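You operate a simulated robot arm through the tools that you are given. There is no shell and no other tool. Be economical: measure what you need, move in short steps, check, and stop when the job is done.

You run a simulated robot arm. Do the job below in one go: nothing can be reset, and whatever is moved stays where it is left.

JOB
Top up the kettle to 500 ml from the glass and boil it.
Fine: glass back where it stood; lid shut before you press the switch; wait till it clicks off.

Only the result counts: the job must be done as asked and must still hold three seconds after the hand-in. Knocking over, shifting, dropping, spilling or breaking anything else fails it. Lids that push on must go on centred and level and be pressed home; caps that screw on are set level and turned clockwise until they are tight.

ROBOT AND FRAMES
A 7-joint arm with a two-finger parallel gripper, fixed in place. Base frame: the origin is at the foot of the arm, x ahead of it, y to its left, z up; the work surface is at about z = 0.91. Units: m, degrees, N and s.
With the tool pointing down near the work surface it reaches from about 0.28 to 0.68 m from the base axis. Its first joint turns from -66.0 to 66.0 degrees. Payload 1.57 kg.
Tool frame: the origin (TCP) lies between the finger pads and is the grasp point; the fingertips stand 0.03 m ahead of it; z points along the fingers, y is the line along which they close. Largest opening 0.11 m; finger width 0.024, thickness 0.012; the body of the gripper, 0.048 by 0.112 m, starts 0.078 m behind the TCP.
Orientation is that of the tool frame in the base frame, as a unit quaternion [w, x, y, z]. With the fingers straight down and closing along the base's y, the tool's x points along the base's -x, its y along +y and its z along -z.

CONTROLS
- The arm moves only by the tool arm_command. Its argument "plan" is a list of rows, each a list of 7 numbers: the shift along the base's x, y, z in m, then the turn, a rotation vector about the base's x, y, z in degrees, then the closure, from 0 (fully open) to 1 (shut). In form: [[tx, ty, tz, wx, wy, wz, fingers], ...]. A call has 1 to 8 rows; each row shifts and turns the commanded pose from where the row before left it. A row lasts 0.2 s, in which the tool goes at most 0.05 m and 8.6 degrees; a call with a longer step from one row to the next is refused whole, and so is a gripper value outside its range. A pose out of reach is approached as far as the arm can. The call stops where the force on the tool passes 70 N (or 10 N more than at its start, if that is more) or the arm is blocked; 0.2 s more then pass. The fingers move at their own pace (about 0.108 m/s each) and stop on an object; they squeeze with about 28 N. The grip force told is the motor's: it shows also when the fingers shut on nothing. Time passes only in rows, and 0.2 s behind the last, so rows that do not move let the fingers close. The reply holds the time, the measured pose of the TCP, the force on the tool along the base axes, the opening and the grip force, in the units named above and with some noise.
- Cameras (640 x 400 px; columns grow to the right, rows downward): "scene" is fixed at [0.1655, -0.3857, 1.4263]; the picture's right is [0.79, -0.61, 0.00], its down [-0.21, -0.27, -0.94] and it looks along [0.57, 0.74, -0.34] (base axes); focal length 300 px, centre (320, 200). "wrist" rides on the gripper at [0.07, 0.016, -0.141] in the tool frame; the picture's right is [-0.23, 0.97, 0.00], its down [-0.86, -0.20, -0.48] and it looks along [-0.47, -0.11, 0.88] (tool axes); focal length 222 px, centre (320, 200). There is no depth. A picture from a camera that has moved, and an enlarged one, comes with that camera's place and axes in the base frame and with its lens.
- camera(camera): a new picture of that camera. No time passes.
- close_up(camera, box): a new picture of the part [left, top, right, bottom] of that camera's present view, enlarged. No time passes.
- hand_in(): hands the job in; it is judged then, once.

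Go step by step. Nothing tells you positions but the pictures and the camera data: compare them with the known pose of the tool, close in by small moves and look again before you grip or let go. The budget is 120 turns and 64 pictures, counting those below and the enlarged ones. Unless the task says otherwise, let go and move clear before handing in, and close with one line.

The tools are called as name(argument=value, ...) on one line, values as JSON. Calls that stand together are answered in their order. arm_command: Moves the arm, as the interface text tells. Its arguments: {"type":"object","properties":{"plan":{"type":"array"}},"required":["plan"]} The other tools are called the same way: camera (camera) takes a picture; close_up (camera, box) takes an enlarged picture of a part of a camera's view; hand_in () hands the job in.

At the start:

```text
time: 0.0
tool_pos: [0.2896, -0.0608, 1.3426]
tool_rot: [0.0, 0.0, 1.0, 0.0]
wrist_force: [-0.3, 0.3, -0.2]
gripper_width: 0.1101
finger_force: 0.1
```

scene: 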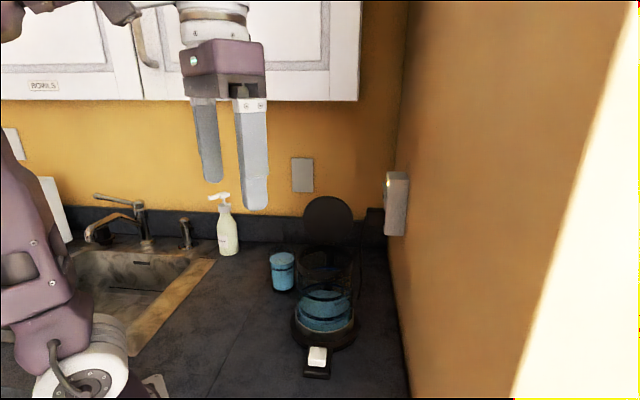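
wrist: 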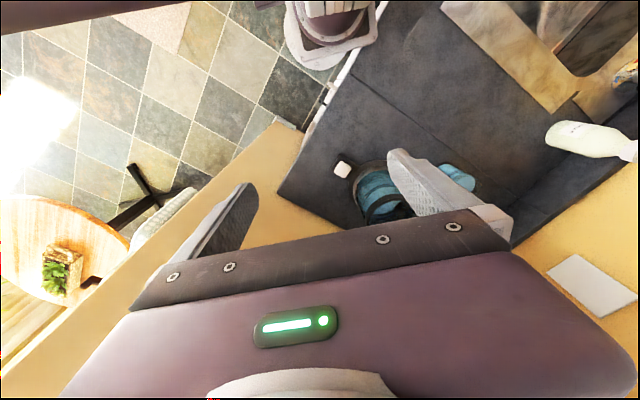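

I see a transparent kettle with an open lid standing up, a glass of blue water beside it, and a white switch at the kettle's foot. I'll take enlarged views to measure them.

close_up(camera="scene", box=[250, 180, 410, 280])

close_up(camera="scene", box=[250, 280, 410, 380])

close_up(camera="wrist", box=[320, 130, 480, 230])

```text
4.00 times, centred on (330, 230) of scene
camera zoom: at [0.1655, -0.3857, 1.4263], right [0.79, -0.61, 0.0], down [-0.21, -0.27, -0.94], along [0.57, 0.74, -0.34], focal length 1200 px, centre (280, 80)
```

zoom: 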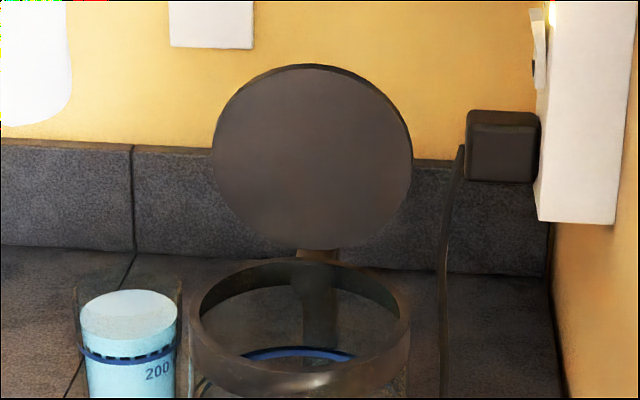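

```text
4.00 times, centred on (330, 330) of scene
camera zoom: at [0.1655, -0.3857, 1.4263], right [0.79, -0.61, 0.0], down [-0.21, -0.27, -0.94], along [0.57, 0.74, -0.34], focal length 1200 px, centre (280, -320)
```

zoom: 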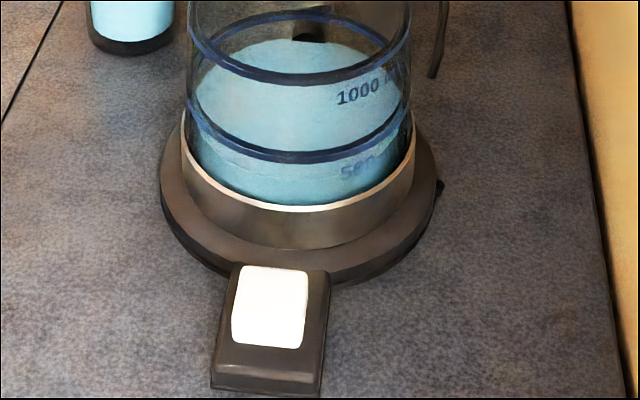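

```text
4.00 times, centred on (400, 180) of wrist
camera zoom: at [0.22, -0.0429, 1.4831], right [0.23, 0.97, 0.0], down [0.86, -0.2, 0.48], along [0.47, -0.11, -0.88], focal length 888 px, centre (0, 280)
```

zoom: 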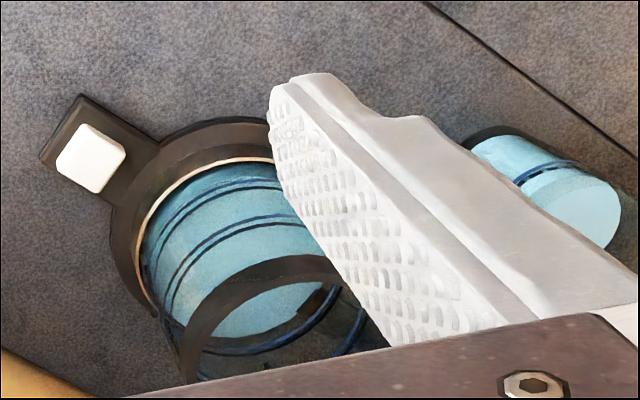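

The kettle centre is about (0.495, 0.026) with its rim near z 1.11. The glass is about (0.506, 0.22), and the switch points towards the camera. I'll read the water levels more closely.

close_up(camera="scene", box=[288, 275, 368, 325])

close_up(camera="scene", box=[260, 240, 340, 290])

```text
8.00 times, centred on (328, 300) of scene
camera zoom: at [0.1655, -0.3857, 1.4263], right [0.79, -0.61, 0.0], down [-0.21, -0.27, -0.94], along [0.57, 0.74, -0.34], focal length 2400 px, centre (256, -600)
```

zoom: 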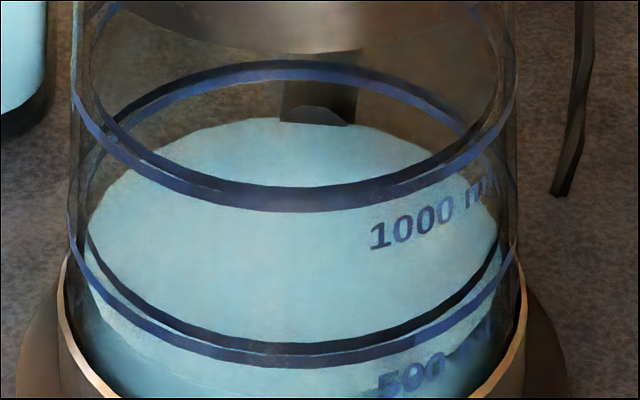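

```text
8.00 times, centred on (300, 265) of scene
camera zoom: at [0.1655, -0.3857, 1.4263], right [0.79, -0.61, 0.0], down [-0.21, -0.27, -0.94], along [0.57, 0.74, -0.34], focal length 2400 px, centre (480, -320)
```

zoom: 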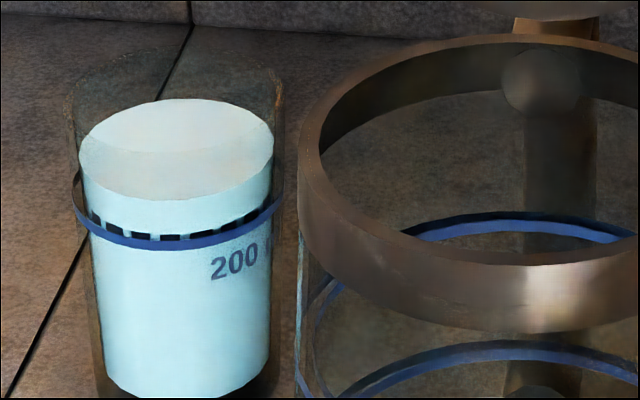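

The kettle water sits below the 500 ring at roughly 360 ml, and the glass holds about 240 ml, so I'll pour gradually and watch the level. I'll grip the glass from the side with the tool nearly level, heading about 41°, and start by turning the tool high up.

arm_command(plan=[[0.012, 0.024, -0.01, 0, -8.1, 0, 0], [0.012, 0.024, -0.01, 0, -8.1, 0, 0], [0.012, 0.024, -0.01, 0, -8.1, 0, 0], [0.012, 0.024, -0.01, 0, -8.1, 0, 0], [0.012, 0.024, -0.01, 0, -8.1, 0, 0], [0.012, 0.024, -0.01, 0, -8.1, 0, 0], [0.012, 0.024, -0.01, 0, -8.1, 0, 0], [0.012, 0.024, -0.01, 0, -8.1, 0, 0]])

arm_command(plan=[[0, 0, -0.02, 0, 0, 8.2, 0], [0, 0, -0.02, 0, 0, 8.2, 0], [0, 0, -0.02, 0, 0, 8.2, 0], [0, 0, -0.02, 0, 0, 8.2, 0], [0, 0, -0.02, 0, 0, 8.2, 0], [0, 0, 0, 0, 0, 0, 0]])

camera(camera="scene")

camera(camera="wrist")

```text
time: 1.8
tool_pos: [0.3837, 0.1315, 1.2617]
tool_rot: [0.536, 0.0, 0.844, 0.0]
wrist_force: [0.0, 0.1, 0.3]
gripper_width: 0.11
finger_force: 0.1
```

```text
time: 3.2
tool_pos: [0.379, 0.1273, 1.1914]
tool_rot: [0.5, -0.298, 0.792, 0.188]
wrist_force: [0.1, -0.8, -0.6]
gripper_width: 0.1101
finger_force: 0.1
out of reach, approached as far as the arm can: row 4, 5
```

```text
56 pictures are left
```

scene: 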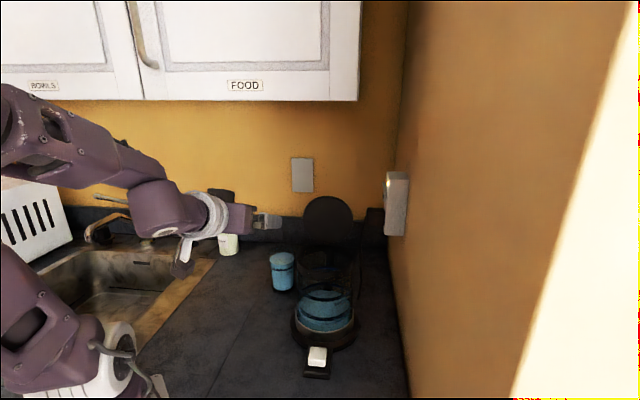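

```text
55 pictures are left
camera wrist: at [0.2492, 0.0372, 1.1877], right [-0.57, 0.8, 0.2], down [0.08, -0.19, 0.98], along [0.82, 0.57, 0.04], focal length 222 px, centre (320, 200)
```

wrist: 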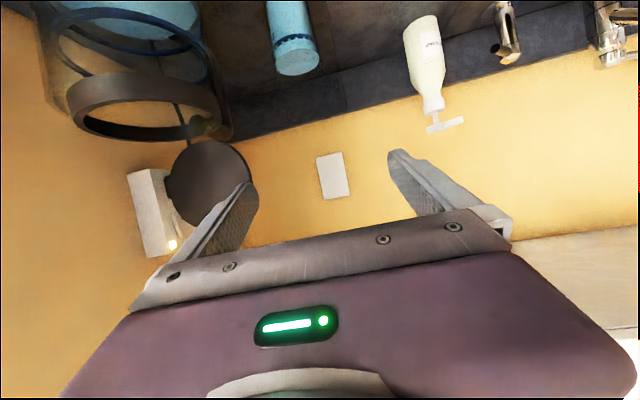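

The orientation is right, but the arm was slightly short of reach this close to the base. I'll move forward towards the pre-grasp point and then descend.

arm_command(plan=[[0.025, 0.012, 0, 0, 0, 0, 0], [0.02, 0.012, 0, 0, 0, 0, 0], [0, 0, -0.02, 0, 0, 0, 0], [0, 0, -0.02, 0, 0, 0, 0], [0, 0, -0.02, 0, 0, 0, 0], [0, 0, 0, 0, 0, 0, 0]])

```text
time: 4.6
tool_pos: [0.4112, 0.1665, 1.1986]
tool_rot: [0.501, -0.296, 0.791, 0.187]
wrist_force: [0.1, -0.9, 0.2]
gripper_width: 0.11
finger_force: 0.0
out of reach, approached as far as the arm can: row 1, 2, 3, 4, 5
```

Descending at this pitch is out of reach, so I'll steepen the tool by about 20° and see where the arm goes.

arm_command(plan=[[0, 0, 0, -4.6, 5.3, 0, 0], [0, 0, 0, -4.6, 5.3, 0, 0], [0, 0, 0, -4.6, 5.3, 0, 0], [0, 0, 0, 0, 0, 0, 0]])

```text
time: 5.6
tool_pos: [0.4102, 0.1676, 1.197]
tool_rot: [0.349, -0.325, 0.869, 0.131]
wrist_force: [-0.5, 1.0, -0.4]
gripper_width: 0.11
finger_force: 0.1
```

arm_command(plan=[[0.005, -0.003, -0.03, 0, 0, 0, 0], [0, -0.003, -0.03, 0, 0, 0, 0], [0, 0, -0.03, 0, 0, 0, 0], [0, 0, -0.03, 0, 0, 0, 0], [0, 0, 0, 0, 0, 0, 0]])

```text
time: 6.8
tool_pos: [0.4163, 0.1627, 1.0779]
tool_rot: [0.348, -0.325, 0.87, 0.13]
wrist_force: [0.1, -0.2, -1.0]
gripper_width: 0.1101
finger_force: 0.0
```

That works at about 46° pitch. I'll go lower and check the alignment with the glass.

arm_command(plan=[[0, 0, -0.03, 0, 0, 0, 0], [0, 0, -0.03, 0, 0, 0, 0], [0, 0, -0.025, 0, 0, 0, 0], [0, 0, 0, 0, 0, 0, 0]])

camera(camera="wrist")

close_up(camera="scene", box=[200, 200, 360, 300])

```text
time: 7.8
tool_pos: [0.4156, 0.1635, 0.9948]
tool_rot: [0.349, -0.326, 0.869, 0.131]
wrist_force: [0.9, -0.2, -0.3]
gripper_width: 0.1098
finger_force: 0.0
```

```text
54 pictures are left
camera wrist: at [0.2945, 0.0789, 1.0474], right [-0.52, 0.84, 0.16], down [0.35, 0.04, 0.94], along [0.78, 0.54, -0.31], focal length 222 px, centre (320, 200)
```

wrist: 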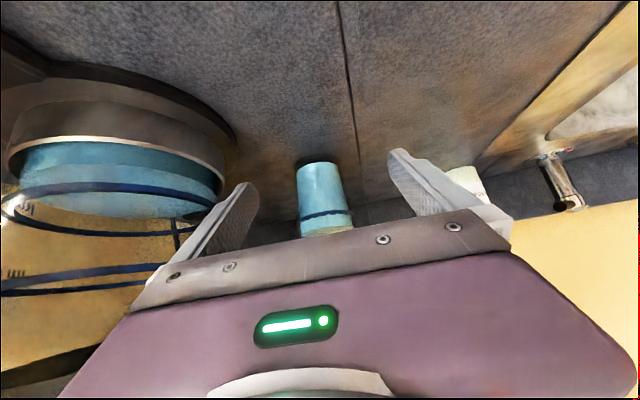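

```text
4.00 times, centred on (280, 250) of scene
camera zoom: at [0.1655, -0.3857, 1.4263], right [0.79, -0.61, 0.0], down [-0.21, -0.27, -0.94], along [0.57, 0.74, -0.34], focal length 1200 px, centre (480, 0)
```

zoom: 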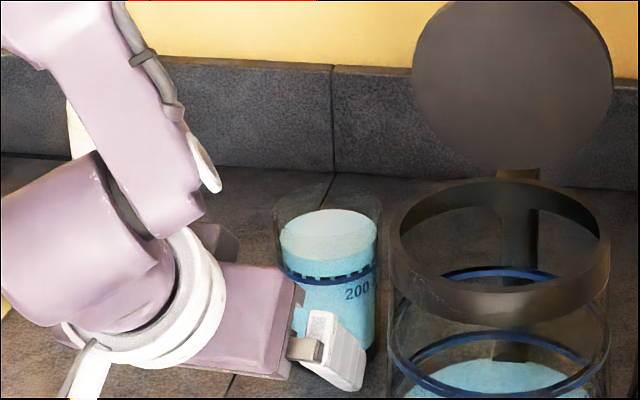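

The glass lies about 0.11 m ahead along the tool heading and about 1 cm to the right of it. I'll shift sideways and advance part way.

arm_command(plan=[[0.007, -0.008, -0.01, 0, 0, 0, 0], [0.0225, 0.0197, -0.005, 0, 0, 0, 0], [0.0225, 0.0197, 0, 0, 0, 0, 0], [0, 0, 0, 0, 0, 0, 0]])

camera(camera="wrist")

close_up(camera="scene", box=[200, 200, 360, 300])

```text
time: 8.8
tool_pos: [0.4674, 0.1922, 0.9776]
tool_rot: [0.348, -0.326, 0.869, 0.131]
wrist_force: [-0.4, -0.6, 0.0]
gripper_width: 0.1103
finger_force: 0.1
```

```text
52 pictures are left
camera wrist: at [0.3462, 0.1081, 1.0312], right [-0.52, 0.84, 0.16], down [0.35, 0.04, 0.94], along [0.78, 0.54, -0.31], focal length 222 px, centre (320, 200)
```

wrist: 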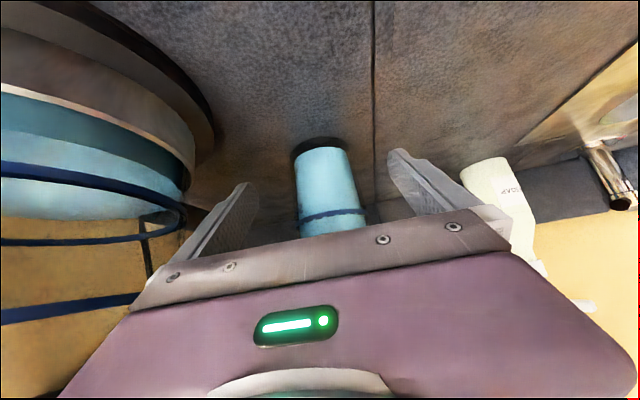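

```text
4.00 times, centred on (280, 250) of scene
camera zoom: at [0.1655, -0.3857, 1.4263], right [0.79, -0.61, 0.0], down [-0.21, -0.27, -0.94], along [0.57, 0.74, -0.34], focal length 1200 px, centre (480, 0)
```

zoom: 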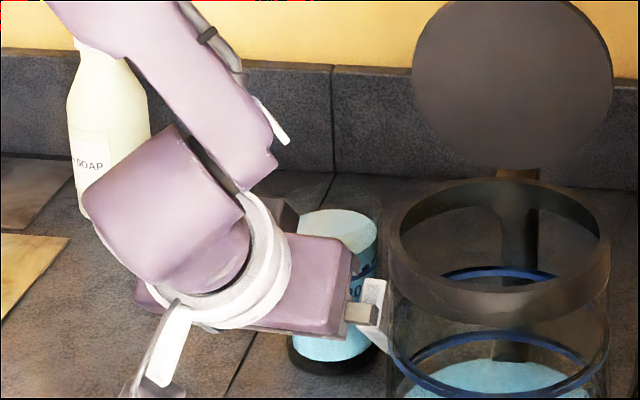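

The glass is centred in the fingers to about 2 mm and roughly 0.048 m ahead. I'll advance and close.

arm_command(plan=[[0.017, 0.0158, 0, 0, 0, 0, 0], [0.0175, 0.0165, 0, 0, 0, 0, 0], [0, 0, 0, 0, 0, 0, 0], [0, 0, 0, 0, 0, 0, 0.3], [0, 0, 0, 0, 0, 0, 0.5], [0, 0, 0, 0, 0, 0, 0.7], [0, 0, 0, 0, 0, 0, 1], [0, 0, 0, 0, 0, 0, 1]])

close_up(camera="scene", box=[200, 200, 360, 300])

camera(camera="wrist")

```text
time: 10.6
tool_pos: [0.5019, 0.2257, 0.9787]
tool_rot: [0.349, -0.325, 0.87, 0.13]
wrist_force: [0.9, 1.5, 1.1]
gripper_width: 0.0668
finger_force: 28.2
```

```text
4.00 times, centred on (280, 250) of scene
camera zoom: at [0.1656, -0.3857, 1.4263], right [0.79, -0.61, 0.0], down [-0.21, -0.27, -0.94], along [0.57, 0.74, -0.34], focal length 1200 px, centre (480, 0)
```

zoom: 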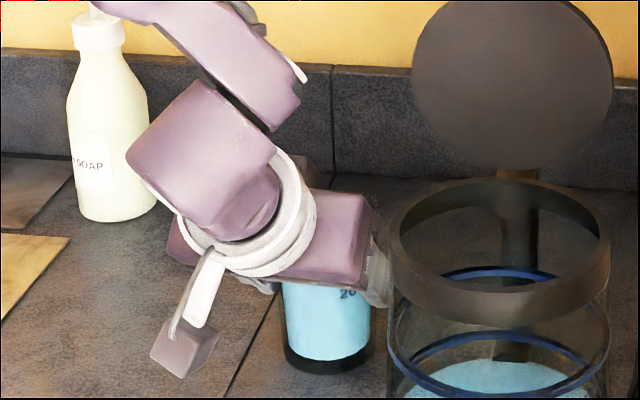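

```text
49 pictures are left
camera wrist: at [0.3804, 0.1403, 1.0325], right [-0.52, 0.84, 0.16], down [0.35, 0.04, 0.94], along [0.78, 0.54, -0.31], focal length 222 px, centre (320, 200)
```

wrist: 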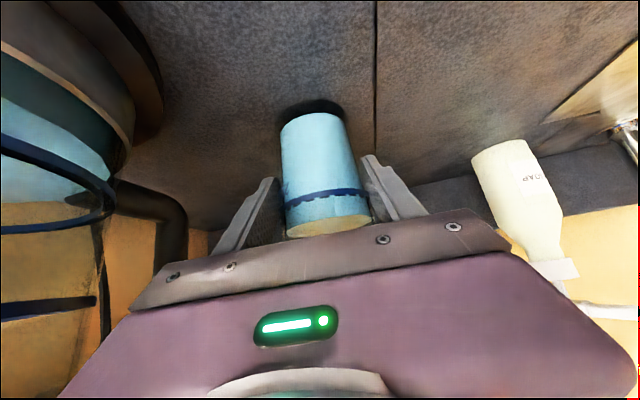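

The glass is gripped (0.067 m wide) and hasn't moved. I'll lift it straight up, slowly.

arm_command(plan=[[0, 0, 0.01, 0, 0, 0, 1], [0, 0, 0.025, 0, 0, 0, 1], [0, 0, 0.03, 0, 0, 0, 1], [0, 0, 0.035, 0, 0, 0, 1], [0, 0, 0.035, 0, 0, 0, 1], [0, 0, 0.035, 0, 0, 0, 1], [0, 0, 0.03, 0, 0, 0, 1], [0, 0, 0.02, 0, 0, 0, 1]])

arm_command(plan=[[-0.01, -0.01, 0, 0, 0, 0, 1], [-0.02, -0.02, 0, 0, 0, 0, 1], [-0.02, -0.025, 0, 0, 0, 0, 1], [-0.02, -0.02, 0, 0, 0, 0, 1], [-0.01, -0.015, 0, 0, 0, 0, 1], [0, 0, 0, 0, 0, 0, 1]])

camera(camera="scene")

```text
time: 12.4
tool_pos: [0.5006, 0.2251, 1.1986]
tool_rot: [0.349, -0.326, 0.869, 0.131]
wrist_force: [0.7, -1.1, -4.0]
gripper_width: 0.0663
finger_force: 27.9
```

```text
time: 13.8
tool_pos: [0.4219, 0.1356, 1.1961]
tool_rot: [0.349, -0.327, 0.869, 0.132]
wrist_force: [1.0, 0.5, -4.9]
gripper_width: 0.0667
finger_force: 27.6
```

```text
48 pictures are left
```

scene: 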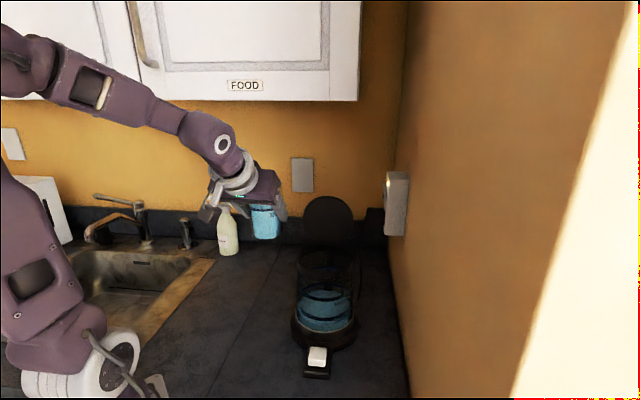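

The glass is held level near the kettle. I'll move to the pour position while tilting about 30°, before any water should flow, and look.

arm_command(plan=[[0.006, -0.015, 0, 0, 0, 0, 1], [0.009, -0.02, 0, 0, 0, 0, 1], [0.005, -0.012, 0, 0, 0, 0, 1], [0, 0, 0, 0, 0, 0, 1], [0, 0, 0, 6.0, 5.25, 0, 1], [0, 0, 0, 6.0, 5.25, 0, 1], [0, 0, 0, 6.0, 5.25, 0, 1], [0, 0, 0, 0, 0, 0, 1]])

close_up(camera="scene", box=[200, 170, 440, 320])

camera(camera="wrist")

```text
time: 15.6
tool_pos: [0.4426, 0.088, 1.1972]
tool_rot: [0.274, -0.246, 0.877, 0.308]
wrist_force: [0.8, -0.3, -4.6]
gripper_width: 0.0667
finger_force: 28.5
```

```text
2.67 times, centred on (320, 245) of scene
camera zoom: at [0.1656, -0.3857, 1.4263], right [0.79, -0.61, 0.0], down [-0.21, -0.27, -0.94], along [0.57, 0.74, -0.34], focal length 800 px, centre (320, 80)
```

zoom: 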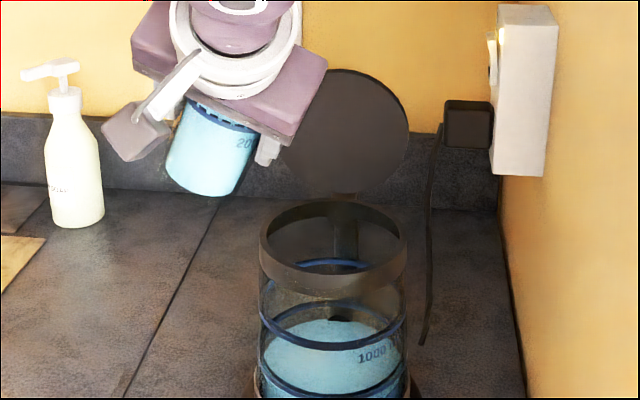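

```text
46 pictures are left
camera wrist: at [0.3356, -0.0136, 1.2532], right [-0.42, 0.73, 0.54], down [0.59, -0.24, 0.78], along [0.69, 0.64, -0.33], focal length 222 px, centre (320, 200)
```

wrist: 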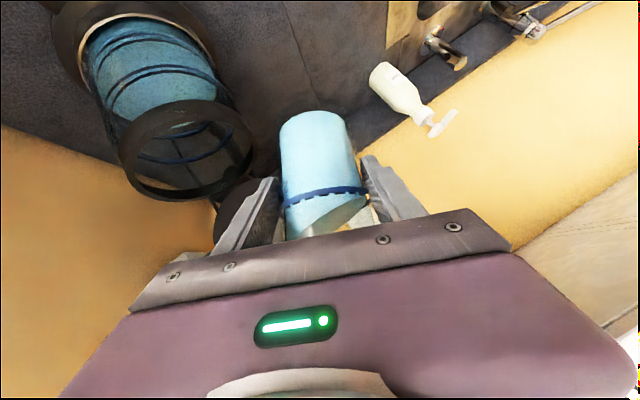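

The tilt works. Combining both views, the kettle centre is about (0.487, 0.029). I'll back off 1 cm so the stream lands centrally, then tilt further in small steps.

arm_command(plan=[[-0.008, 0.009, -0.01, 0, 0, 0, 1], [0, 0, 0, 4.5, 3.95, 0, 1], [0, 0, 0, 3.0, 2.6, 0, 1], [0, 0, 0, 1.5, 1.3, 0, 1], [0, 0, 0, 1.5, 1.3, 0, 1], [0, 0, 0, 0, 0, 0, 1], [0, 0, 0, 0, 0, 0, 1]])

camera(camera="wrist")

close_up(camera="scene", box=[240, 180, 400, 280])

```text
time: 17.2
tool_pos: [0.4349, 0.0976, 1.1877]
tool_rot: [0.224, -0.195, 0.865, 0.405]
wrist_force: [-0.7, -0.9, -4.6]
gripper_width: 0.0665
finger_force: 27.5
```

```text
45 pictures are left
camera wrist: at [0.3369, -0.0151, 1.2404], right [-0.32, 0.62, 0.72], down [0.7, -0.36, 0.62], along [0.64, 0.7, -0.31], focal length 222 px, centre (320, 200)
```

wrist: 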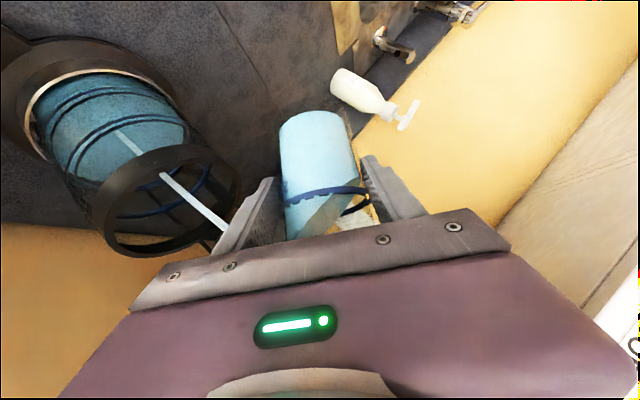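

```text
4.00 times, centred on (320, 230) of scene
camera zoom: at [0.1656, -0.3857, 1.4263], right [0.79, -0.61, 0.0], down [-0.21, -0.27, -0.94], along [0.57, 0.74, -0.34], focal length 1200 px, centre (320, 80)
```

zoom: 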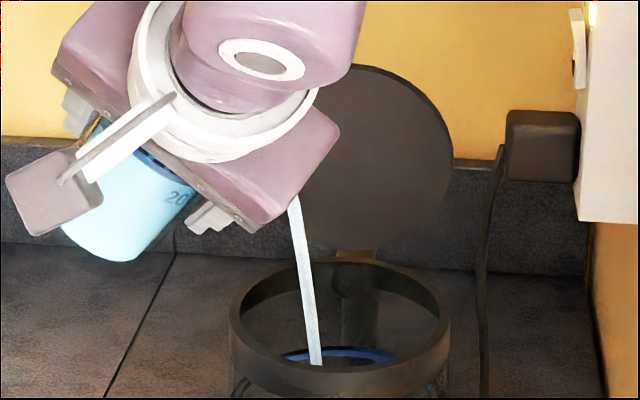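

Water is flowing into the middle of the kettle. I'll wait for it to settle at this tilt and check the level.

arm_command(plan=[[0, 0, 0, 0, 0, 0, 1], [0, 0, 0, 0, 0, 0, 1], [0, 0, 0, 0, 0, 0, 1], [0, 0, 0, 0, 0, 0, 1], [0, 0, 0, 0, 0, 0, 1]])

close_up(camera="scene", box=[288, 265, 368, 315])

camera(camera="wrist")

```text
time: 18.4
tool_pos: [0.4333, 0.0966, 1.188]
tool_rot: [0.224, -0.195, 0.865, 0.404]
wrist_force: [0.0, 0.1, -4.1]
gripper_width: 0.0667
finger_force: 28.1
```

```text
8.00 times, centred on (328, 290) of scene
camera zoom: at [0.1656, -0.3857, 1.4263], right [0.79, -0.61, 0.0], down [-0.21, -0.27, -0.94], along [0.57, 0.74, -0.34], focal length 2400 px, centre (256, -520)
```

zoom: 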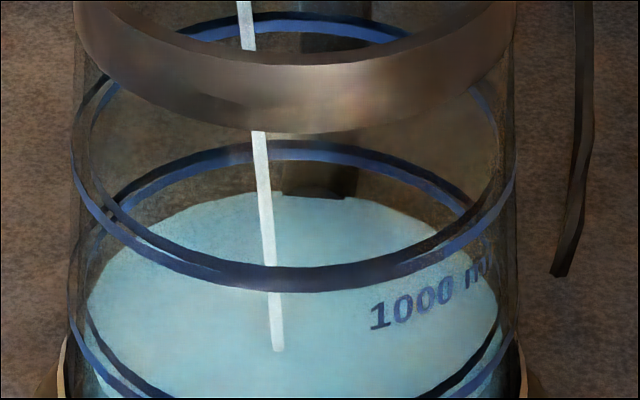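

```text
42 pictures are left
camera wrist: at [0.3369, -0.015, 1.2404], right [-0.32, 0.62, 0.72], down [0.7, -0.36, 0.62], along [0.64, 0.7, -0.31], focal length 222 px, centre (320, 200)
```

wrist: 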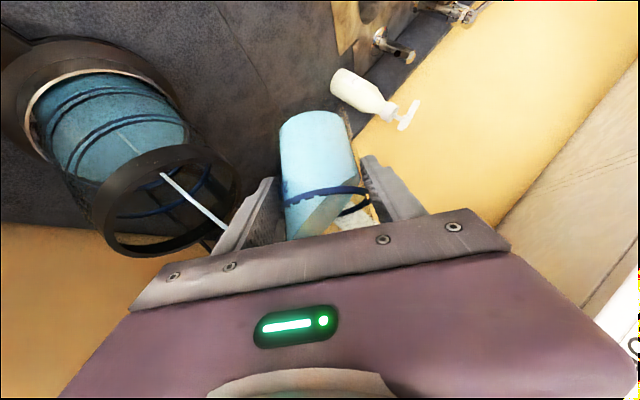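

It is still flowing well. I'll tilt a little more and let it run.

arm_command(plan=[[0, 0, 0, 1.5, 1.3, 0, 1], [0, 0, 0, 1.5, 1.3, 0, 1], [0, 0, 0, 1.5, 1.3, 0, 1], [0, 0, 0, 1.5, 1.3, 0, 1], [0, 0, 0, 0, 0, 0, 1], [0, 0, 0, 0, 0, 0, 1], [0, 0, 0, 0, 0, 0, 1], [0, 0, 0, 0, 0, 0, 1]])

close_up(camera="scene", box=[288, 275, 368, 325])

```text
time: 20.2
tool_pos: [0.4348, 0.0966, 1.1895]
tool_rot: [0.193, -0.166, 0.851, 0.459]
wrist_force: [0.8, -0.9, -4.5]
gripper_width: 0.0668
finger_force: 28.2
```

```text
8.00 times, centred on (328, 300) of scene
camera zoom: at [0.1656, -0.3857, 1.4263], right [0.79, -0.61, 0.0], down [-0.21, -0.27, -0.94], along [0.57, 0.74, -0.34], focal length 2400 px, centre (256, -600)
```

zoom: 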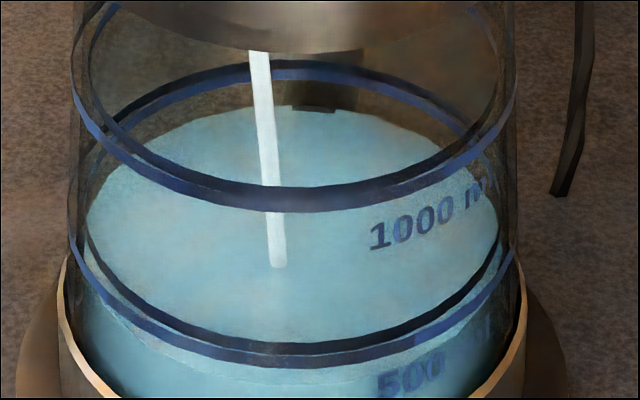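

The back edge has risen from y 118 to 105, and the target is about 78. I'll continue in small steps.

arm_command(plan=[[0, 0, 0, 1.5, 1.3, 0, 1], [0, 0, 0, 1.5, 1.3, 0, 1], [0, 0, 0, 0.8, 0.65, 0, 1], [0, 0, 0, 0, 0, 0, 1], [0, 0, 0, 0, 0, 0, 1], [0, 0, 0, 0, 0, 0, 1], [0, 0, 0, 0, 0, 0, 1], [0, 0, 0, 0, 0, 0, 1]])

close_up(camera="scene", box=[288, 275, 368, 325])

camera(camera="wrist")

```text
time: 22.0
tool_pos: [0.435, 0.0975, 1.1884]
tool_rot: [0.176, -0.144, 0.841, 0.491]
wrist_force: [0.9, 0.4, -4.2]
gripper_width: 0.0664
finger_force: 28.2
```

```text
8.00 times, centred on (328, 300) of scene
camera zoom: at [0.1656, -0.3857, 1.4263], right [0.79, -0.61, 0.0], down [-0.21, -0.27, -0.94], along [0.57, 0.74, -0.34], focal length 2400 px, centre (256, -600)
```

zoom: 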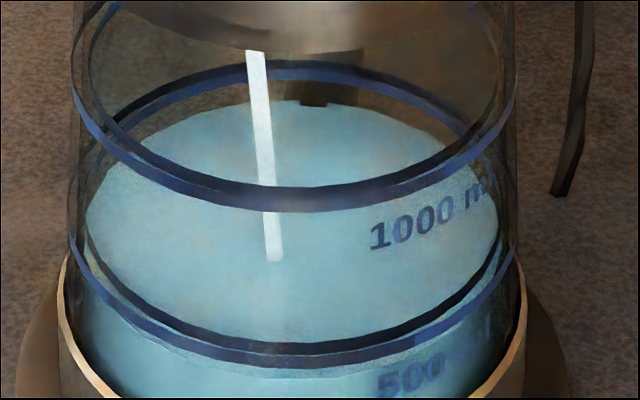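

```text
39 pictures are left
camera wrist: at [0.3438, -0.0233, 1.2341], right [-0.2, 0.48, 0.85], down [0.78, -0.45, 0.44], along [0.6, 0.75, -0.28], focal length 222 px, centre (320, 200)
```

wrist: 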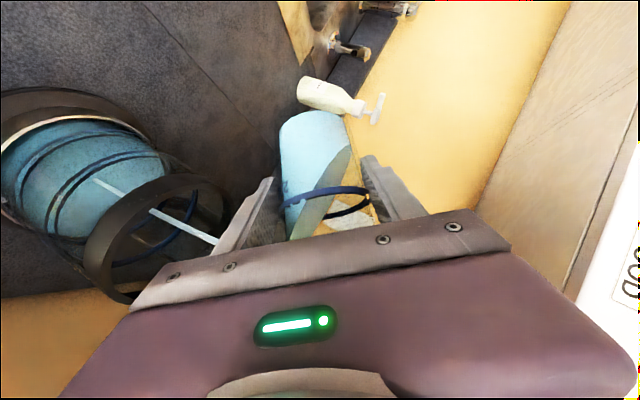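

The level is about halfway. I'll tilt a bit more.

arm_command(plan=[[0, 0, 0, 1.5, 1.3, 0, 1], [0, 0, 0, 1.5, 1.3, 0, 1], [0, 0, 0, 0, 0, 0, 1], [0, 0, 0, 0, 0, 0, 1], [0, 0, 0, 0, 0, 0, 1], [0, 0, 0, 0, 0, 0, 1], [0, 0, 0, 0, 0, 0, 1], [0, 0, 0, 0, 0, 0, 1]])

close_up(camera="scene", box=[288, 275, 368, 325])

```text
time: 23.8
tool_pos: [0.4336, 0.0975, 1.1874]
tool_rot: [0.16, -0.129, 0.832, 0.515]
wrist_force: [0.5, -0.2, -3.4]
gripper_width: 0.0667
finger_force: 27.9
```

```text
8.00 times, centred on (328, 300) of scene
camera zoom: at [0.1656, -0.3857, 1.4263], right [0.79, -0.61, 0.0], down [-0.21, -0.27, -0.94], along [0.57, 0.74, -0.34], focal length 2400 px, centre (256, -600)
```

zoom: 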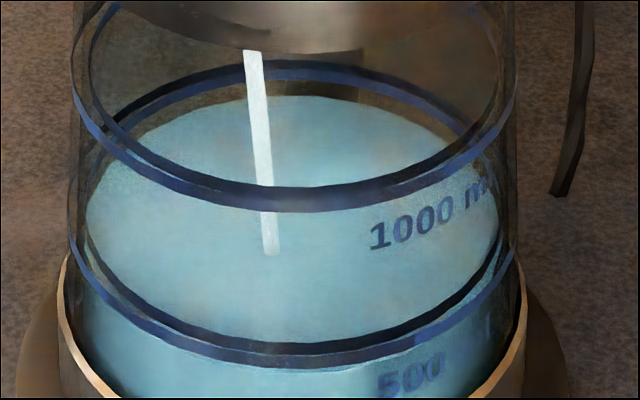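

arm_command(plan=[[0, 0, 0, 1.5, 1.3, 0, 1], [0, 0, 0, 1.5, 1.3, 0, 1], [0, 0, 0, 0, 0, 0, 1], [0, 0, 0, 0, 0, 0, 1], [0, 0, 0, 0, 0, 0, 1], [0, 0, 0, 0, 0, 0, 1], [0, 0, 0, 0, 0, 0, 1], [0, 0, 0, 0, 0, 0, 1]])

arm_command(plan=[[0, 0, 0, 0, 0, 0, 1], [0, 0, 0, 0, 0, 0, 1], [0, 0, 0, 0, 0, 0, 1], [0, 0, 0, 0, 0, 0, 1]])

close_up(camera="scene", box=[288, 275, 368, 325])

camera(camera="wrist")

```text
time: 25.6
tool_pos: [0.4341, 0.0976, 1.1869]
tool_rot: [0.144, -0.112, 0.822, 0.54]
wrist_force: [-0.6, -1.3, -3.6]
gripper_width: 0.0662
finger_force: 27.7
```

```text
time: 26.6
tool_pos: [0.4339, 0.0975, 1.1879]
tool_rot: [0.144, -0.112, 0.822, 0.54]
wrist_force: [0.1, -0.9, -3.4]
gripper_width: 0.0665
finger_force: 27.8
```

```text
8.00 times, centred on (328, 300) of scene
camera zoom: at [0.1656, -0.3857, 1.4263], right [0.79, -0.61, 0.0], down [-0.21, -0.27, -0.94], along [0.57, 0.74, -0.34], focal length 2400 px, centre (256, -600)
```

zoom: 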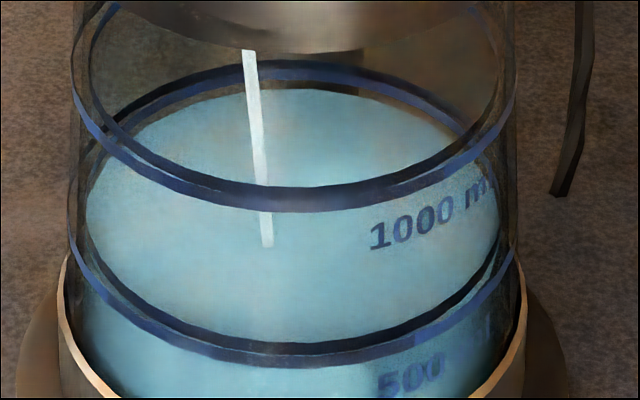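

```text
36 pictures are left
camera wrist: at [0.3476, -0.0282, 1.2291], right [-0.12, 0.39, 0.91], down [0.81, -0.49, 0.32], along [0.57, 0.78, -0.25], focal length 222 px, centre (320, 200)
```

wrist: 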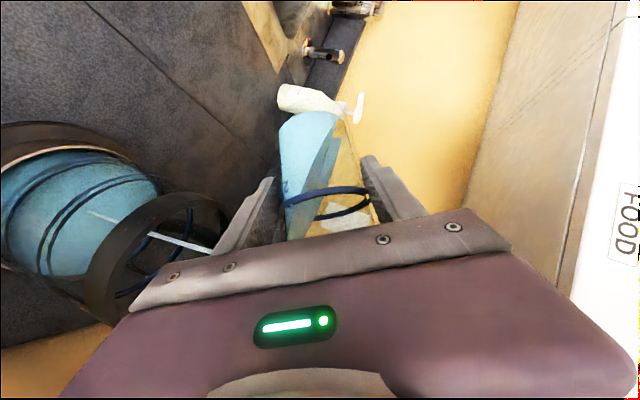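

Nearly there, with the back edge at about 88. I'll make one more small step and then take a finer look.

arm_command(plan=[[0, 0, 0, 1.5, 1.3, 0, 1], [0, 0, 0, 0, 0, 0, 1], [0, 0, 0, 0, 0, 0, 1], [0, 0, 0, 0, 0, 0, 1], [0, 0, 0, 0, 0, 0, 1], [0, 0, 0, 0, 0, 0, 1], [0, 0, 0, 0, 0, 0, 1], [0, 0, 0, 0, 0, 0, 1]])

close_up(camera="scene", box=[296, 276, 336, 301])

close_up(camera="scene", box=[296, 300, 336, 325])

```text
time: 28.4
tool_pos: [0.434, 0.0972, 1.1887]
tool_rot: [0.137, -0.105, 0.816, 0.552]
wrist_force: [-0.7, -0.6, -3.2]
gripper_width: 0.0666
finger_force: 28.2
```

```text
16.00 times, centred on (316, 288) of scene
camera zoom: at [0.1656, -0.3857, 1.4263], right [0.79, -0.61, 0.0], down [-0.21, -0.27, -0.94], along [0.57, 0.74, -0.34], focal length 4800 px, centre (384, -1216)
```

zoom: 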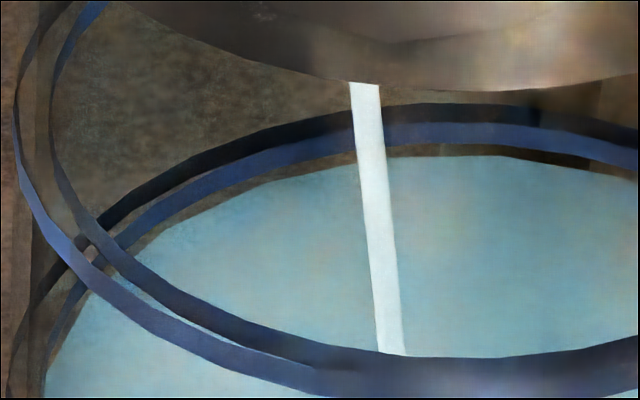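

```text
16.00 times, centred on (316, 312) of scene
camera zoom: at [0.1656, -0.3857, 1.4263], right [0.79, -0.61, 0.0], down [-0.21, -0.27, -0.94], along [0.57, 0.74, -0.34], focal length 4800 px, centre (384, -1600)
```

zoom: 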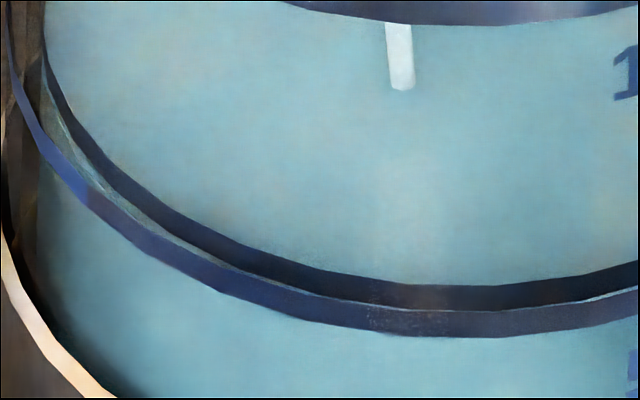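

The inner ring's back centre is at y 133 in this finer view, and the water's back edge is at 156, so roughly 40 ml is still to go. I'll continue gently.

arm_command(plan=[[0, 0, 0, 1.5, 1.3, 0, 1], [0, 0, 0, 1.5, 1.3, 0, 1], [0, 0, 0, 0, 0, 0, 1], [0, 0, 0, 0, 0, 0, 1], [0, 0, 0, 0, 0, 0, 1], [0, 0, 0, 0, 0, 0, 1], [0, 0, 0, 0, 0, 0, 1], [0, 0, 0, 0, 0, 0, 1]])

close_up(camera="scene", box=[296, 276, 336, 301])

```text
time: 30.2
tool_pos: [0.4336, 0.0961, 1.1884]
tool_rot: [0.12, -0.088, 0.804, 0.575]
wrist_force: [0.1, 0.5, -2.9]
gripper_width: 0.0667
finger_force: 27.9
```

```text
16.00 times, centred on (316, 288) of scene
camera zoom: at [0.1656, -0.3857, 1.4263], right [0.79, -0.61, 0.0], down [-0.21, -0.27, -0.94], along [0.57, 0.74, -0.34], focal length 4800 px, centre (384, -1216)
```

zoom: 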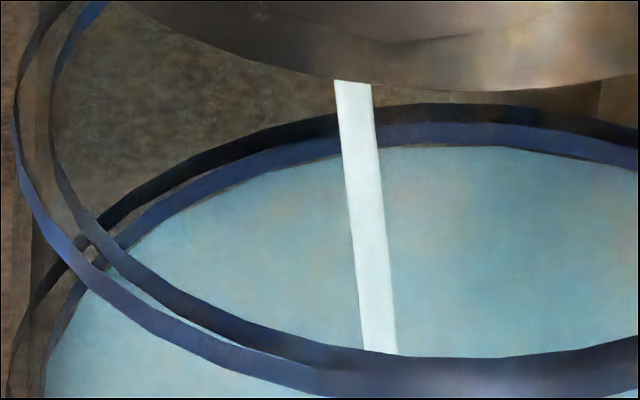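

arm_command(plan=[[0, 0, 0, 0.8, 0.7, 0, 1], [0, 0, 0, 0, 0, 0, 1], [0, 0, 0, 0, 0, 0, 1], [0, 0, 0, 0, 0, 0, 1], [0, 0, 0, 0, 0, 0, 1], [0, 0, 0, 0, 0, 0, 1]])

close_up(camera="scene", box=[296, 276, 336, 301])

```text
time: 31.6
tool_pos: [0.4333, 0.0964, 1.1875]
tool_rot: [0.117, -0.084, 0.8, 0.582]
wrist_force: [-0.1, 0.1, -2.6]
gripper_width: 0.0663
finger_force: 28.3
```

```text
16.00 times, centred on (316, 288) of scene
camera zoom: at [0.1656, -0.3857, 1.4263], right [0.79, -0.61, 0.0], down [-0.21, -0.27, -0.94], along [0.57, 0.74, -0.34], focal length 4800 px, centre (384, -1216)
```

zoom: 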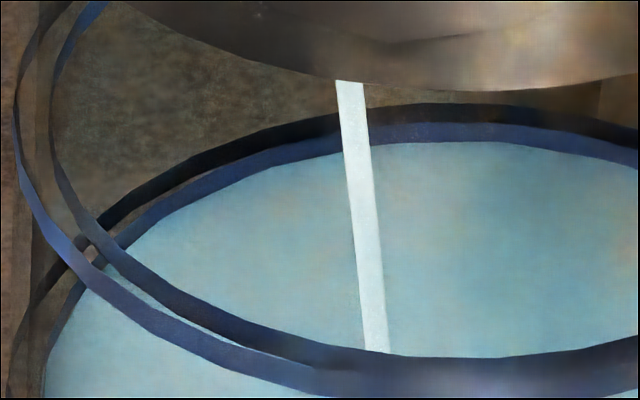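

arm_command(plan=[[0, 0, 0, 1.2, 1.05, 0, 1], [0, 0, 0, 0, 0, 0, 1], [0, 0, 0, 0, 0, 0, 1], [0, 0, 0, 0, 0, 0, 1]])

close_up(camera="scene", box=[296, 276, 336, 301])

```text
time: 32.6
tool_pos: [0.4334, 0.0973, 1.1886]
tool_rot: [0.11, -0.078, 0.796, 0.59]
wrist_force: [0.3, -0.1, -3.4]
gripper_width: 0.0664
finger_force: 28.1
```

```text
16.00 times, centred on (316, 288) of scene
camera zoom: at [0.1656, -0.3857, 1.4263], right [0.79, -0.61, 0.0], down [-0.21, -0.27, -0.94], along [0.57, 0.74, -0.34], focal length 4800 px, centre (384, -1216)
```

zoom: 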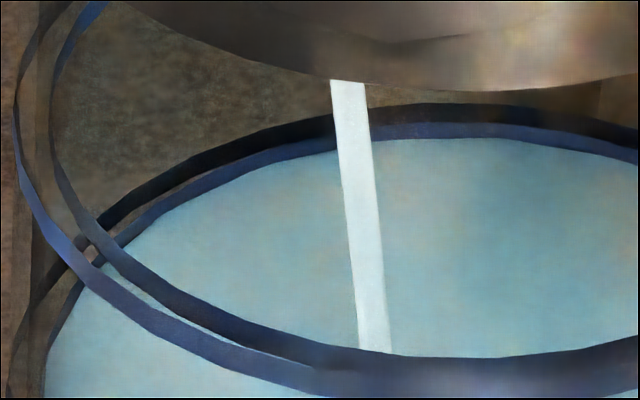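

It's within about 10 ml. I'll let it run briefly, then tilt the glass back to stop.

arm_command(plan=[[0, 0, 0, 0, 0, 0, 1], [0, 0, 0, 0, 0, 0, 1], [0, 0, 0, 0, 0, 0, 1], [0, 0, 0, -4.5, -3.9, 0, 1], [0, 0, 0, -4.5, -3.9, 0, 1], [0, 0, 0, -3, -2.6, 0, 1], [0, 0, 0, 0, 0, 0, 1]])

close_up(camera="scene", box=[296, 276, 336, 301])

close_up(camera="scene", box=[296, 300, 336, 325])

```text
time: 34.2
tool_pos: [0.4337, 0.0977, 1.1885]
tool_rot: [0.173, -0.142, 0.84, 0.495]
wrist_force: [-0.4, 0.1, -2.9]
gripper_width: 0.0668
finger_force: 28.1
```

```text
16.00 times, centred on (316, 288) of scene
camera zoom: at [0.1656, -0.3857, 1.4263], right [0.79, -0.61, 0.0], down [-0.21, -0.27, -0.94], along [0.57, 0.74, -0.34], focal length 4800 px, centre (384, -1216)
```

zoom: 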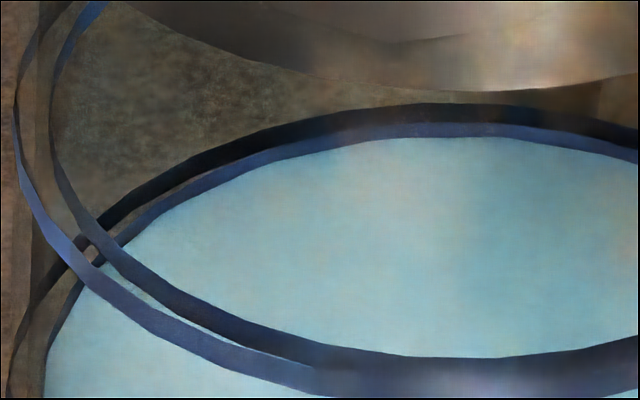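

```text
16.00 times, centred on (316, 312) of scene
camera zoom: at [0.1656, -0.3857, 1.4263], right [0.79, -0.61, 0.0], down [-0.21, -0.27, -0.94], along [0.57, 0.74, -0.34], focal length 4800 px, centre (384, -1600)
```

zoom: 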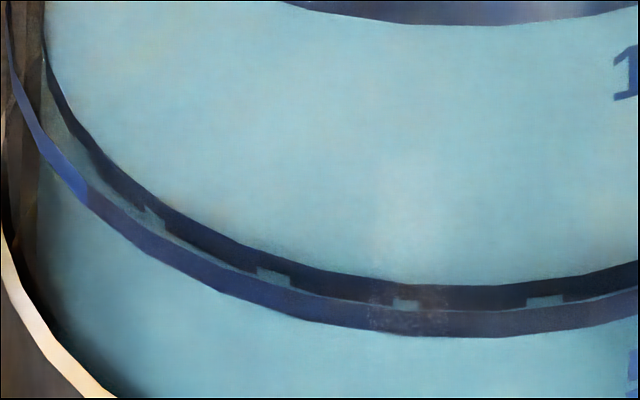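

The water edge now crosses the 500 ring itself, so the level is set. I'll turn the glass upright and retrace the path back.

arm_command(plan=[[0, 0, 0, -5.52, -4.82, 0, 1], [0, 0, 0, -5.52, -4.82, 0, 1], [0, 0, 0, -5.52, -4.82, 0, 1], [0, 0, 0, -5.52, -4.82, 0, 1], [0, 0, 0.004, -5.52, -4.82, 0, 1], [0, 0, 0.004, -5.52, -4.82, 0, 1], [0, 0, 0.002, -5.52, -4.82, 0, 1], [0, 0, 0, 0, 0, 0, 1]])

arm_command(plan=[[-0.006, 0.013, 0, 0, 0, 0, 1], [-0.006, 0.025, 0, 0, 0, 0, 1], [0.01, 0.02, 0, 0, 0, 0, 1], [0.02, 0.02, 0, 0, 0, 0, 1], [0.025, 0.025, 0, 0, 0, 0, 1], [0.015, 0.015, 0, 0, 0, 0, 1], [0.01, 0.01, 0, 0, 0, 0, 1], [0, 0, 0, 0, 0, 0, 1]])

```text
time: 36.0
tool_pos: [0.4338, 0.0963, 1.1987]
tool_rot: [0.349, -0.325, 0.869, 0.131]
wrist_force: [0.1, -0.6, -2.8]
gripper_width: 0.0667
finger_force: 27.9
```

```text
time: 37.8
tool_pos: [0.5016, 0.2249, 1.1992]
tool_rot: [0.348, -0.326, 0.869, 0.132]
wrist_force: [0.3, -0.4, -3.3]
gripper_width: 0.0663
finger_force: 27.9
```

The glass is back above its spot and upright. I'll lower it to the grip height.

arm_command(plan=[[0, 0.001, -0.02, 0, 0, 0, 1], [0, 0, -0.035, 0, 0, 0, 1], [0, 0, -0.04, 0, 0, 0, 1], [0, 0, -0.04, 0, 0, 0, 1], [0, 0, -0.035, 0, 0, 0, 1], [0, 0, -0.025, 0, 0, 0, 1], [0, 0, -0.017, 0, 0, 0, 1], [0, 0, 0, 0, 0, 0, 1]])

close_up(camera="scene", box=[200, 200, 360, 300])

```text
time: 39.6
tool_pos: [0.5031, 0.2255, 0.9872]
tool_rot: [0.349, -0.325, 0.869, 0.132]
wrist_force: [0.3, -0.1, -2.2]
gripper_width: 0.0665
finger_force: 28.1
```

```text
4.00 times, centred on (280, 250) of scene
camera zoom: at [0.1656, -0.3857, 1.4263], right [0.79, -0.61, 0.0], down [-0.21, -0.27, -0.94], along [0.57, 0.74, -0.34], focal length 1200 px, centre (480, 0)
```

zoom: 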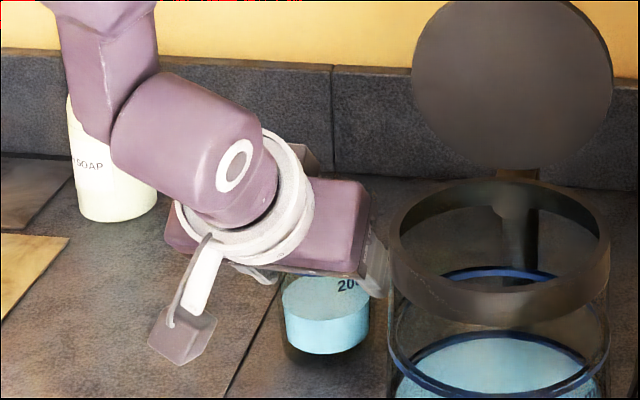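

arm_command(plan=[[-0.0005, 0, -0.004, 0, 0, 0, 1], [-0.0005, 0, -0.003, 0, 0, 0, 1], [0, 0, -0.0015, 0, 0, 0, 1], [0, 0, 0, 0, 0, 0, 1]])

close_up(camera="scene", box=[260, 260, 320, 300])

```text
time: 40.6
tool_pos: [0.502, 0.2253, 0.9789]
tool_rot: [0.351, -0.325, 0.868, 0.132]
wrist_force: [4.8, -3.6, 18.8]
gripper_width: 0.0668
finger_force: 27.7
```

```text
10.00 times, centred on (290, 280) of scene
camera zoom: at [0.1653, -0.386, 1.4262], right [0.79, -0.61, 0.0], down [-0.21, -0.27, -0.94], along [0.57, 0.74, -0.34], focal length 3000 px, centre (620, -600)
```

zoom: 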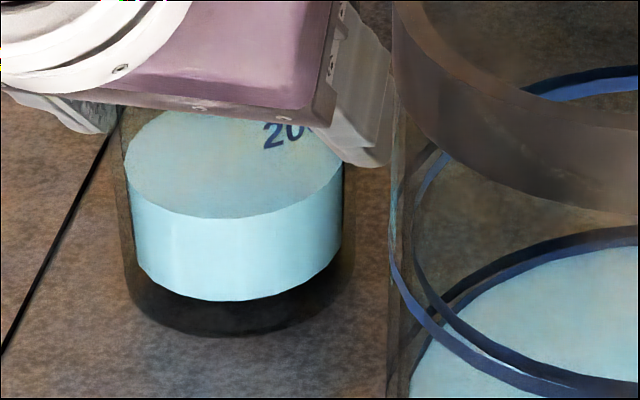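

The glass is standing on the counter. I'll ease the pressure, open, and back straight out.

arm_command(plan=[[0, 0, 0.001, 0, 0, 0, 1], [0, 0, 0, 0, 0, 0, 0.7], [0, 0, 0, 0, 0, 0, 0.3], [0, 0, 0, 0, 0, 0, 0], [0, 0, 0, 0, 0, 0, 0], [-0.015, -0.013, 0, 0, 0, 0, 0], [-0.022, -0.02, 0, 0, 0, 0, 0], [-0.022, -0.02, 0, 0, 0, 0, 0]])

arm_command(plan=[[-0.022, -0.02, 0, 0, 0, 0, 0], [-0.005, -0.005, 0.02, 0, 0, 0, 0], [0, 0, 0.04, 0, 0, 0, 0], [0, 0, 0.04, 0, 0, 0, 0], [0, 0, 0.04, 0, 0, 0, 0], [0, 0, 0.04, 0, 0, 0, 0], [0, 0, 0.04, 0, 0, 0, 0.5], [0, 0, 0.04, 0, 0, 0, 1]])

camera(camera="scene")

close_up(camera="scene", box=[250, 180, 410, 280])

```text
time: 42.4
tool_pos: [0.44, 0.1736, 0.9785]
tool_rot: [0.347, -0.325, 0.87, 0.132]
wrist_force: [-0.3, 0.0, 0.0]
gripper_width: 0.1103
finger_force: 0.0
```

```text
time: 44.2
tool_pos: [0.4129, 0.1497, 1.2371]
tool_rot: [0.348, -0.324, 0.87, 0.132]
wrist_force: [-0.2, 0.8, -1.7]
gripper_width: 0.0001
finger_force: 7.3
out of reach, approached as far as the arm can: row 1
```

```text
26 pictures are left
```

scene: 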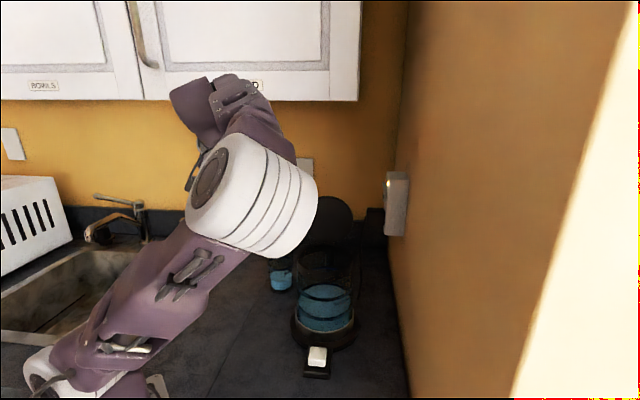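

```text
4.00 times, centred on (330, 230) of scene
camera zoom: at [0.1655, -0.3857, 1.4263], right [0.79, -0.61, 0.0], down [-0.21, -0.27, -0.94], along [0.57, 0.74, -0.34], focal length 1200 px, centre (280, 80)
```

zoom: 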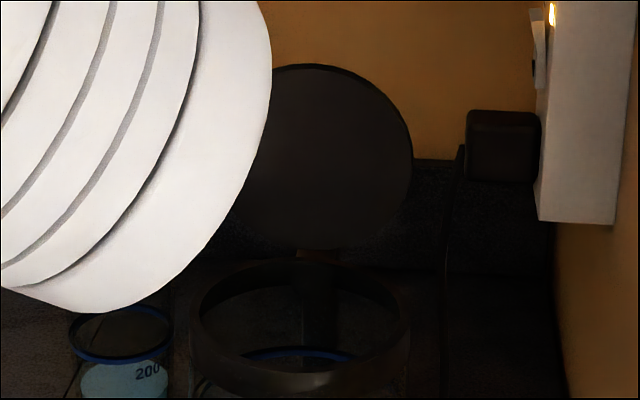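

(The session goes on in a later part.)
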